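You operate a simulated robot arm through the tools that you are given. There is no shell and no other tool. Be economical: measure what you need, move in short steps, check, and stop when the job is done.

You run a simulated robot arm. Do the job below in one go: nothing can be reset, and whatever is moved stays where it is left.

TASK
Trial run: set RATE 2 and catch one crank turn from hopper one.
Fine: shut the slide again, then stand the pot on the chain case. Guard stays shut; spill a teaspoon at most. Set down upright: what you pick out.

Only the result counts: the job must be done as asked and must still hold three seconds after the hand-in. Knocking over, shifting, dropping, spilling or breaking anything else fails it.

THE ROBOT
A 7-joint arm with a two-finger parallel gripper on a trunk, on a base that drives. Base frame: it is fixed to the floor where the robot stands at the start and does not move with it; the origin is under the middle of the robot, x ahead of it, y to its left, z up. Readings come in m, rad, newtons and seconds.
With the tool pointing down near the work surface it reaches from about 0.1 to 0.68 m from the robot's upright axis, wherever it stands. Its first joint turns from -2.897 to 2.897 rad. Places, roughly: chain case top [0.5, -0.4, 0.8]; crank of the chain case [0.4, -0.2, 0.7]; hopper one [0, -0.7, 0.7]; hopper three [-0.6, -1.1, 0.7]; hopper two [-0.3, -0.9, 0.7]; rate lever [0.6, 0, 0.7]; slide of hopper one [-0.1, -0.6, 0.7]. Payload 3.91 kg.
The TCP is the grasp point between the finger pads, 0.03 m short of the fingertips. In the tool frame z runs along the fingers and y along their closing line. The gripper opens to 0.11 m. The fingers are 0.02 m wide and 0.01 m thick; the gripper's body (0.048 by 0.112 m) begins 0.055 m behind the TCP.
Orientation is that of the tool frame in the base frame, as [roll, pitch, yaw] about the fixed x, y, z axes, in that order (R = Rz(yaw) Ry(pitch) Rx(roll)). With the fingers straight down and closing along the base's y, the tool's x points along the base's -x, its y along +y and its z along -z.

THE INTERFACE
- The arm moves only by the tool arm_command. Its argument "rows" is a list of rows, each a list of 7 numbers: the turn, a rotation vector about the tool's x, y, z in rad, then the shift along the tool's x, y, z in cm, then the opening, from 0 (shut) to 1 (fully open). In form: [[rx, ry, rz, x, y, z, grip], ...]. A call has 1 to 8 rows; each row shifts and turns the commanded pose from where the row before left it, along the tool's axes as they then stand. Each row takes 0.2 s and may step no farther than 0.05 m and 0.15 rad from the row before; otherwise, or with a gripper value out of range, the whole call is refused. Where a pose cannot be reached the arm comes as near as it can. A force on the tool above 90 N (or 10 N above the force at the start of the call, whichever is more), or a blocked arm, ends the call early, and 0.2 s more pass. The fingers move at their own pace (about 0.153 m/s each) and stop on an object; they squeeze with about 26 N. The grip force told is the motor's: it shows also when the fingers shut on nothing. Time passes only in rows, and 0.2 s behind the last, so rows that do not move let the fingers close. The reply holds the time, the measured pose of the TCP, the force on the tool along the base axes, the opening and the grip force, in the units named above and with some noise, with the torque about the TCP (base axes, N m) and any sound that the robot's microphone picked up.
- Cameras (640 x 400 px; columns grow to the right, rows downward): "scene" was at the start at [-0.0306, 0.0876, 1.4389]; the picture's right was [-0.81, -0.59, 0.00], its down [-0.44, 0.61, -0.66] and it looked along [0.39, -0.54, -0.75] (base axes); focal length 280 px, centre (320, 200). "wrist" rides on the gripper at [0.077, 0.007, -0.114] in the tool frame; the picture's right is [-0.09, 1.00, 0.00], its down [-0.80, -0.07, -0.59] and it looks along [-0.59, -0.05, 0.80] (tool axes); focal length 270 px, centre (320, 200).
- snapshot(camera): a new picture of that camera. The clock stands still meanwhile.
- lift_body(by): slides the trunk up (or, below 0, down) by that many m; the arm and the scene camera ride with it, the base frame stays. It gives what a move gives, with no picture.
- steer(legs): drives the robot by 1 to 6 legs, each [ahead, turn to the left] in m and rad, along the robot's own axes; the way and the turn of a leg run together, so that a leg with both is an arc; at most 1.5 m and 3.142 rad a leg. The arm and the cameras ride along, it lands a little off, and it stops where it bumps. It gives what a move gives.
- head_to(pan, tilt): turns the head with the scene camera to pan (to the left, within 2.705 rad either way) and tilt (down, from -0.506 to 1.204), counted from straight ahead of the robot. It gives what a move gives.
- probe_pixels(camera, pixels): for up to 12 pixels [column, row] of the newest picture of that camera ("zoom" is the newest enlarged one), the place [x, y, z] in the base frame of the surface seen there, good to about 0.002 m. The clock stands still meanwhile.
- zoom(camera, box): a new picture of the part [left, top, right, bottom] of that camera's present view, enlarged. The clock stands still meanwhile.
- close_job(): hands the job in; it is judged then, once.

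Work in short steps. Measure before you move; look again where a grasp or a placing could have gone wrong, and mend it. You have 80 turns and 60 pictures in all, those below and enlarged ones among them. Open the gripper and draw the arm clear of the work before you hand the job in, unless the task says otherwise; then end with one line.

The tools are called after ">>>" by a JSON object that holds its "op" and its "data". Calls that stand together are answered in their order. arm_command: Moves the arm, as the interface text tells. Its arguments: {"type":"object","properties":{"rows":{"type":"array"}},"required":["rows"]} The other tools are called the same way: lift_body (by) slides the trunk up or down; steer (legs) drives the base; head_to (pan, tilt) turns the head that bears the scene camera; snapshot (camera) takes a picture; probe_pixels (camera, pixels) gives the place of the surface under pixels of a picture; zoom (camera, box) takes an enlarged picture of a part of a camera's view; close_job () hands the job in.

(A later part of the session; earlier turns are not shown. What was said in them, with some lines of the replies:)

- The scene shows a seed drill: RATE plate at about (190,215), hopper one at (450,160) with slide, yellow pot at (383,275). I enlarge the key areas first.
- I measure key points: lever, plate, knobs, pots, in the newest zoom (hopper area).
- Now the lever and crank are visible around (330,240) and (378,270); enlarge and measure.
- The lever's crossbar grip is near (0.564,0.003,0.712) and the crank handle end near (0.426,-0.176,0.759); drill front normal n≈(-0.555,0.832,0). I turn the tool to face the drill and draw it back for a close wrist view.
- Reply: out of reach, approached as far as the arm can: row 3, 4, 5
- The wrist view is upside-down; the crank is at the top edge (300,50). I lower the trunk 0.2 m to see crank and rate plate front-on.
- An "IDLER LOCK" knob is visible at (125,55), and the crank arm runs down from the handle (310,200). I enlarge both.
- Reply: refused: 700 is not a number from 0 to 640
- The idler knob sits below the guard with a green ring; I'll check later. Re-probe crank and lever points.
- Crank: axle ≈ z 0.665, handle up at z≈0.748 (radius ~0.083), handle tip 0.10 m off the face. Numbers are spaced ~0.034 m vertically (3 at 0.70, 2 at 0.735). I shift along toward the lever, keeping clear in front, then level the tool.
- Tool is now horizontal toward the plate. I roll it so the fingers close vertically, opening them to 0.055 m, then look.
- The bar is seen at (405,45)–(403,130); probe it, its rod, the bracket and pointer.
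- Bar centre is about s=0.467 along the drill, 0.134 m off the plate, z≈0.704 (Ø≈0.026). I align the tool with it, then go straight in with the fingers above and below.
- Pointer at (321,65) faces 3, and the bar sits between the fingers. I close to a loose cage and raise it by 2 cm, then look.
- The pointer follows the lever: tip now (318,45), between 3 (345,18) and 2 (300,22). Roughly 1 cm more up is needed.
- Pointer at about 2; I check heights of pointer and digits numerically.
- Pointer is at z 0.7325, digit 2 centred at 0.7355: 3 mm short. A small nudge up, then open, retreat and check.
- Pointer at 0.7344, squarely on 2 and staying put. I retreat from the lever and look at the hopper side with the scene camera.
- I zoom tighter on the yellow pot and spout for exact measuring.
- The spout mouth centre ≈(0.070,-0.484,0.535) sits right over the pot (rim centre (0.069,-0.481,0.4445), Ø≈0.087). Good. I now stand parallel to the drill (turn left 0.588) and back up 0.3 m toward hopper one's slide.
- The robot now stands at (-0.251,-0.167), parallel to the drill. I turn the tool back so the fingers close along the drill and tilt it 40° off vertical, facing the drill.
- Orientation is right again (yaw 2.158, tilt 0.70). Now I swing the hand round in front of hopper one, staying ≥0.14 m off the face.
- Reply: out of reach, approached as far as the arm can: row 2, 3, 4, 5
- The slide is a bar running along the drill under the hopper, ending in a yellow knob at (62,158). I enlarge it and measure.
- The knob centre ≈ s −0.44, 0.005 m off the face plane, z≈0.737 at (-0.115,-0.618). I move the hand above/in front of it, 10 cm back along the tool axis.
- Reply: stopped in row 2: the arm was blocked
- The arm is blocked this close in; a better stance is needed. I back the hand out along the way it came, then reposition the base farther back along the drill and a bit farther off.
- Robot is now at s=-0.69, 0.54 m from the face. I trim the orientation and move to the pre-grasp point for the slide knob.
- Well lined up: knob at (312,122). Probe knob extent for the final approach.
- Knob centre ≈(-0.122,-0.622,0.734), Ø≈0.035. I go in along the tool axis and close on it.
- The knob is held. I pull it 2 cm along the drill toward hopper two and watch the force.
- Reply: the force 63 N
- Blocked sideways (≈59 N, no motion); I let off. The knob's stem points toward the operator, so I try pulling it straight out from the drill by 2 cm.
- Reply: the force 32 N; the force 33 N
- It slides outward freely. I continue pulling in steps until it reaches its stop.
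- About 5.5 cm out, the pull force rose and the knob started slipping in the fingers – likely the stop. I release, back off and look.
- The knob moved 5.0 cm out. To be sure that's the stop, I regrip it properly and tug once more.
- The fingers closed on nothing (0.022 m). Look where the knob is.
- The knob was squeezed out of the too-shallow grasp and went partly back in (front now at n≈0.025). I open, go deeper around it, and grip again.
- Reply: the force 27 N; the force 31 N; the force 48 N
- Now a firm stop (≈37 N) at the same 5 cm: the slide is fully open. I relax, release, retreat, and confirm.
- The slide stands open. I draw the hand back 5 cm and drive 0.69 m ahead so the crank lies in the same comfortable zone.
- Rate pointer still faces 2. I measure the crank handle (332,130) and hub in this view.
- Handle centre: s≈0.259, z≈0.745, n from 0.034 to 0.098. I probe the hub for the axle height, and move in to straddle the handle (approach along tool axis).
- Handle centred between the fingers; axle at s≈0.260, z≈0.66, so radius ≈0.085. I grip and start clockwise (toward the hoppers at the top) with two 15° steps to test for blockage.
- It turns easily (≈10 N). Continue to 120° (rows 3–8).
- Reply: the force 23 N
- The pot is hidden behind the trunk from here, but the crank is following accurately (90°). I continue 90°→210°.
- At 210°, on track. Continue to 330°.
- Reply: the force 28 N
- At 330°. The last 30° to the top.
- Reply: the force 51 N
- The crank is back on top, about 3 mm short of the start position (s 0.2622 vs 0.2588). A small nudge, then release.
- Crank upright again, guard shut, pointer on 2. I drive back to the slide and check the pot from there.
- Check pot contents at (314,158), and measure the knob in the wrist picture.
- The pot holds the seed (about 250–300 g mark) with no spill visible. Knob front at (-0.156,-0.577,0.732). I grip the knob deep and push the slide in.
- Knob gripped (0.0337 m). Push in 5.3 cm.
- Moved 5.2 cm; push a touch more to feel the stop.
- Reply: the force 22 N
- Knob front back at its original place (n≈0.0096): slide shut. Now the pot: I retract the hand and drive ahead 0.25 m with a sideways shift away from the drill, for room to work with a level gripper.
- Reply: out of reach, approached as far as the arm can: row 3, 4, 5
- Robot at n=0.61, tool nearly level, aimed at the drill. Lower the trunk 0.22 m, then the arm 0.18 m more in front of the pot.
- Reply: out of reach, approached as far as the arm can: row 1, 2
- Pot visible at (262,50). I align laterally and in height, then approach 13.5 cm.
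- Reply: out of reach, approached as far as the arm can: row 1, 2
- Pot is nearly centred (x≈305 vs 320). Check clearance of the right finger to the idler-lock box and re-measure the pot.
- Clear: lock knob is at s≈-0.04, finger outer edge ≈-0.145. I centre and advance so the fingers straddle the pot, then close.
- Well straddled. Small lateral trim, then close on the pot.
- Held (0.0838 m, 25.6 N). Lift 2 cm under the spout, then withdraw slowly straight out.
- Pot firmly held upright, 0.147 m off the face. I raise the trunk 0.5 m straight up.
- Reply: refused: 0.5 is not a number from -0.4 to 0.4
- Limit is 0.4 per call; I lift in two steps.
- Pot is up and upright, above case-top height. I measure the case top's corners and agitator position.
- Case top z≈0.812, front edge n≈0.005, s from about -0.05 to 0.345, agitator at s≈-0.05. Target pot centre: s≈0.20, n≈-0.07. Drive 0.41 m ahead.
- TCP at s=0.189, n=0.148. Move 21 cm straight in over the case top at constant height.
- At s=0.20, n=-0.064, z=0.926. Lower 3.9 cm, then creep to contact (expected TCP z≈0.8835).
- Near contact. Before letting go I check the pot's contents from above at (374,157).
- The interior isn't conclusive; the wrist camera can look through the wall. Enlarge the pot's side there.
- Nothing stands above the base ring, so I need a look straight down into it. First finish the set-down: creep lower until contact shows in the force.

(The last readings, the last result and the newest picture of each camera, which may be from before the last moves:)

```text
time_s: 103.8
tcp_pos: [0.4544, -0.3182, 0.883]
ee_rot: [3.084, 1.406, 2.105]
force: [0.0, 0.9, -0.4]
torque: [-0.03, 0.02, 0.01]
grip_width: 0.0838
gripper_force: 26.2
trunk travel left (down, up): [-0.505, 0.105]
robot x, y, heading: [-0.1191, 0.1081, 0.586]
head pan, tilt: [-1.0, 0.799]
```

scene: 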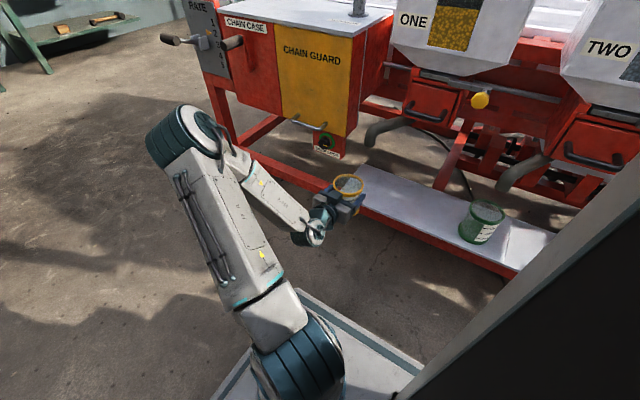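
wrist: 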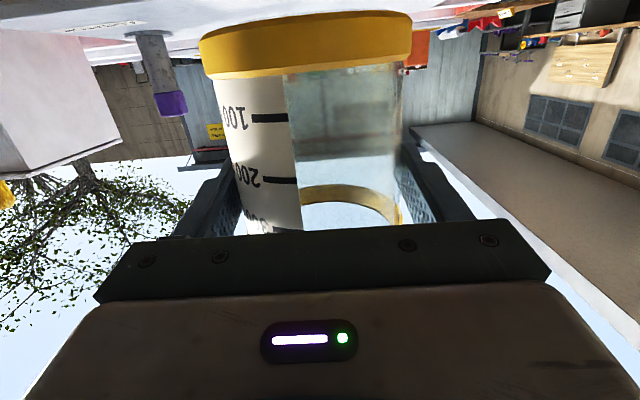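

No clear contact yet; two more small steps.

>>> {"op": "arm_command", "data": {"rows": [[0, 0, 0, 0.15, 0, 0.02, 0.7], [0, 0, 0, 0, 0, 0, 0.7]]}}

>>> {"op": "arm_command", "data": {"rows": [[0, 0, 0, 0.15, 0, 0.02, 0.7], [0, 0, 0, 0, 0, 0, 0.7]]}}

>>> {"op": "arm_command", "data": {"rows": [[0, 0, 0, 0.15, 0, 0.02, 0.7], [0, 0, 0, 0, 0, 0, 0.7]]}}

```text
time_s: 104.4
tcp_pos: [0.4547, -0.3206, 0.8832]
ee_rot: [3.083, 1.41, 2.104]
force: [1.4, 0.8, 5.2]
torque: [-0.05, 0.13, -0.03]
grip_width: 0.0841
gripper_force: 26.0
trunk travel left (down, up): [-0.505, 0.105]
robot x, y, heading: [-0.1212, 0.1138, 0.589]
head pan, tilt: [-1.0, 0.799]
```

```text
time_s: 105.0
tcp_pos: [0.4552, -0.3189, 0.8826]
ee_rot: [3.072, 1.415, 2.095]
force: [6.2, -3.1, 18.5]
torque: [-0.06, 0.0, 0.0]
grip_width: 0.0839
gripper_force: 26.1
trunk travel left (down, up): [-0.505, 0.105]
robot x, y, heading: [-0.1248, 0.111, 0.586]
head pan, tilt: [-1.0, 0.799]
```

```text
time_s: 105.6
tcp_pos: [0.4535, -0.3198, 0.8806]
ee_rot: [3.078, 1.412, 2.102]
force: [4.5, 0.9, 21.2]
torque: [-0.28, -0.1, 0.05]
grip_width: 0.0838
gripper_force: 25.7
trunk travel left (down, up): [-0.505, 0.105]
robot x, y, heading: [-0.1186, 0.1081, 0.589]
head pan, tilt: [-1.0, 0.799]
```

Firm contact. Ease up, open, and withdraw level.

>>> {"op": "arm_command", "data": {"rows": [[0, 0, 0, -0.3, 0, -0.04, 0.7], [0, 0, 0, 0, 0, 0, 0.85], [0, 0, 0, 0, 0, 0, 1.0], [0, 0, 0, 0, 0, 0, 1.0], [0, 0, 0, 0.24, 0, -1.5, 1.0], [0, 0, 0, 0.48, 0, -3, 1.0], [0, 0, 0, 0.64, 0, -4, 1.0], [0, 0, 0, 0.64, 0, -4, 1.0]]}}

>>> {"op": "arm_command", "data": {"rows": [[0, 0, 0, -4.4, 0, -0.72, 1.0], [0, 0, 0, -4.4, 0, -0.72, 1.0], [0, 0, 0, -4.4, 0, -0.72, 1.0]]}}

```text
time_s: 107.4
tcp_pos: [0.3846, -0.2156, 0.884]
ee_rot: [3.081, 1.407, 2.103]
force: [0.1, -0.1, -0.1]
torque: [-0.01, 0.0, 0.02]
grip_width: 0.1099
gripper_force: 0.0
trunk travel left (down, up): [-0.505, 0.105]
robot x, y, heading: [-0.1194, 0.1131, 0.59]
head pan, tilt: [-1.0, 0.799]
```

```text
time_s: 108.2
tcp_pos: [0.3835, -0.2177, 1.0166]
ee_rot: [3.086, 1.407, 2.109]
force: [0.6, 0.4, 0.4]
torque: [-0.01, 0.0, -0.03]
grip_width: 0.1101
gripper_force: 0.0
trunk travel left (down, up): [-0.505, 0.105]
robot x, y, heading: [-0.1175, 0.1103, 0.588]
head pan, tilt: [-1.0, 0.799]
```

Now I tilt the hand down to look into the pot from above.

>>> {"op": "arm_command", "data": {"rows": [[0, 0.145, 0, 0, 0, 0, 1.0], [0, 0.145, 0, 0, 0, 0, 1.0], [0, 0.145, 0, 0, 0, 0, 1.0], [0, 0.145, 0, 0, 0, 0, 1.0], [0, 0.145, 0, 0, 0, 0, 1.0]]}}

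>>> {"op": "arm_command", "data": {"rows": [[0, 0.145, 0, 0, 0, 0, 1.0], [0, 0.145, 0, 0, 0, 0, 1.0], [0, 0.145, 0, 0, 0, 0, 1.0], [0, 0.145, 0, 0, 0, 0, 1.0], [0, 0.145, 0, 0, 0, 0, 1.0], [0, 0.145, 0, 0, 0, 0, 1.0]]}}

>>> {"op": "snapshot", "data": {"camera": "wrist"}}

```text
time_s: 109.4
tcp_pos: [0.3836, -0.2169, 1.0156]
ee_rot: [3.127, 0.68, 2.157]
force: [-0.6, 1.0, 0.3]
torque: [0.05, 0.01, -0.02]
grip_width: 0.11
gripper_force: 0.1
trunk travel left (down, up): [-0.505, 0.105]
robot x, y, heading: [-0.1222, 0.1142, 0.586]
head pan, tilt: [-1.0, 0.799]
```

```text
time_s: 110.8
tcp_pos: [0.3833, -0.2175, 1.0147]
ee_rot: [3.132, -0.189, 2.163]
force: [0.0, -0.2, -0.2]
torque: [-0.01, 0.01, 0.02]
grip_width: 0.1102
gripper_force: 0.0
trunk travel left (down, up): [-0.505, 0.105]
robot x, y, heading: [-0.1186, 0.1155, 0.586]
head pan, tilt: [-1.0, 0.799]
```

```text
6 pictures are left
```

wrist: 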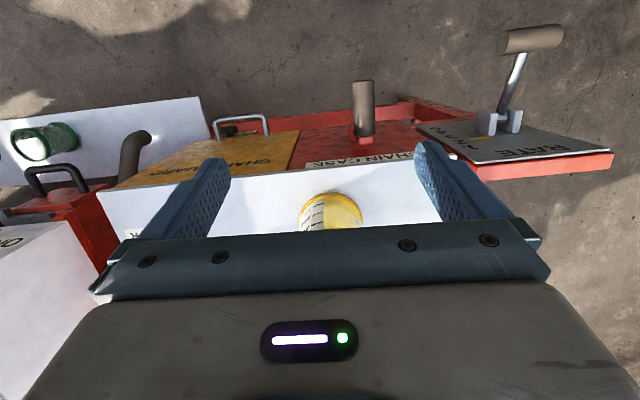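

The pot stands at (330,210) and I see yellow inside; enlarge once.

>>> {"op": "zoom", "data": {"camera": "wrist", "box": [290, 180, 375, 235]}}

>>> {"op": "probe_pixels", "data": {"camera": "zoom", "pixels": [[320, 200], [300, 260], [350, 260], [400, 230], [320, 120], [250, 150]]}}

```text
7.27 times, centred on (332, 208) of wrist
```

zoom: 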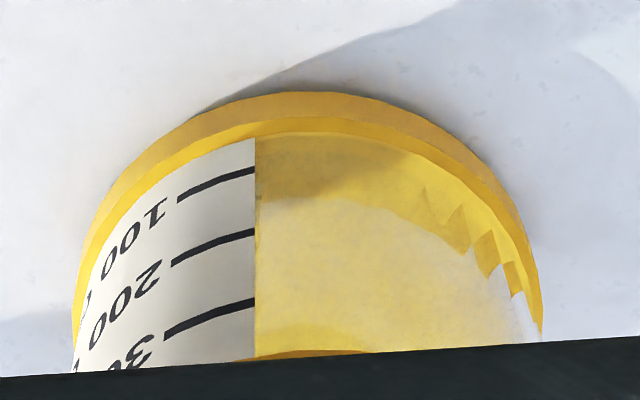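

```text
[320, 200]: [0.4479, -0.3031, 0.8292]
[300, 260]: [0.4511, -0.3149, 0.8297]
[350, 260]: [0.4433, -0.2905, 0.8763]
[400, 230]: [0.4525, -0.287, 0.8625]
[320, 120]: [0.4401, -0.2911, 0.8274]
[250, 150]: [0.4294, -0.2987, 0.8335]
```

Inside the yellow pot there's a surface at z≈0.8295 (17 mm above the case top). For a baseline I compare with the empty green pot, visible at (42,143).

>>> {"op": "zoom", "data": {"camera": "wrist", "box": [2, 110, 90, 170]}}

>>> {"op": "probe_pixels", "data": {"camera": "zoom", "pixels": [[320, 200], [280, 220], [240, 240], [360, 200], [320, 260], [260, 180], [320, 150], [400, 200], [200, 220], [500, 150]]}}

```text
6.67 times, centred on (46, 140) of wrist
```

zoom: 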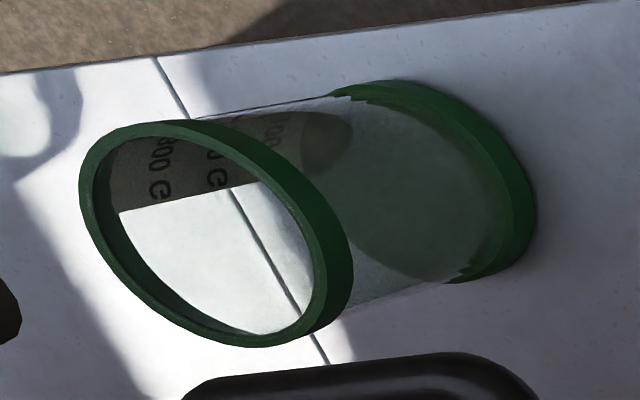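

```text
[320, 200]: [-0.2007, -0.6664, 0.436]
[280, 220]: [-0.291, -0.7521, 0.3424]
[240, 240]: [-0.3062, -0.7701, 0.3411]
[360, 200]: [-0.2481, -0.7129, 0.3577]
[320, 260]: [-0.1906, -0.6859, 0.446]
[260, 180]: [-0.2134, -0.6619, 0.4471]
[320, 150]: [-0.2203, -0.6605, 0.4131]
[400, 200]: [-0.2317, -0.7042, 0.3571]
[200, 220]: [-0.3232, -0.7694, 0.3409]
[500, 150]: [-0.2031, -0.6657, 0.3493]
```

Yellow pot's floor sits 17 mm up, about the same as the green pot's. So no seed layer is visible, though a few grams would hardly show. I draw the arm clear and take one last straight look into the pot.

>>> {"op": "arm_command", "data": {"rows": [[0, 0, 0, 4, 0, -2, 1.0], [0, 0, 0, 4, 0, -2, 1.0]]}}

>>> {"op": "zoom", "data": {"camera": "wrist", "box": [280, 160, 400, 240]}}

>>> {"op": "zoom", "data": {"camera": "scene", "box": [340, 120, 420, 180]}}

```text
time_s: 111.4
tcp_pos: [0.3443, -0.1582, 1.0715]
ee_rot: [3.131, -0.19, 2.165]
force: [1.1, -0.5, 0.0]
torque: [0.01, -0.03, -0.01]
grip_width: 0.1099
gripper_force: 0.0
trunk travel left (down, up): [-0.505, 0.105]
robot x, y, heading: [-0.1212, 0.1114, 0.587]
head pan, tilt: [-1.0, 0.799]
```

```text
5.00 times, centred on (340, 200) of wrist
```

zoom: 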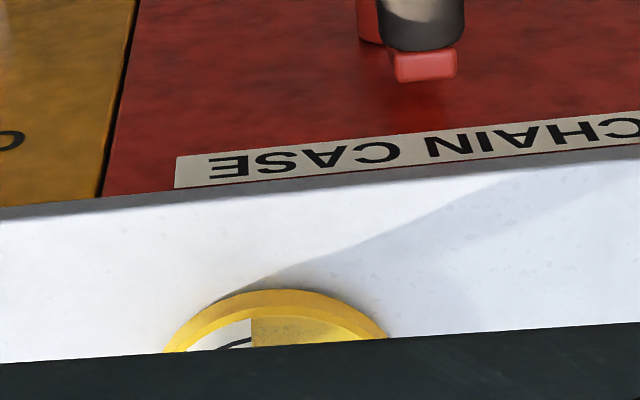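

```text
6.67 times, centred on (380, 150) of scene
```

zoom: 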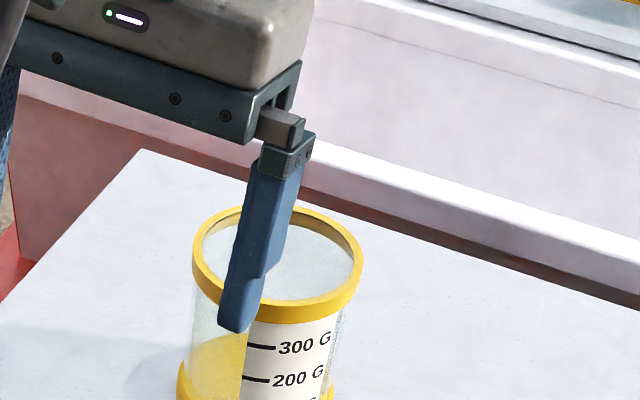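

The pot stands upright on the chain case with the open hand about 0.1 m clear. The slide and guard are shut and the rate pointer is on 2. I can't redo the full cycle in the turns left, so I hand the job in.

>>> {"op": "close_job", "data": {}}

```text
The job is handed in.
```

I handed the job in, but I couldn't confirm that any seed was caught: the pot's floor sat about as high as the empty-looking green pot's, so it holds a thin layer at most. The rate is on 2, I gave the crank one clockwise turn with slide one open and the pot under the spout, then shut the slide and stood the pot upright on the chain case. The guard stayed shut, and I saw no spill.
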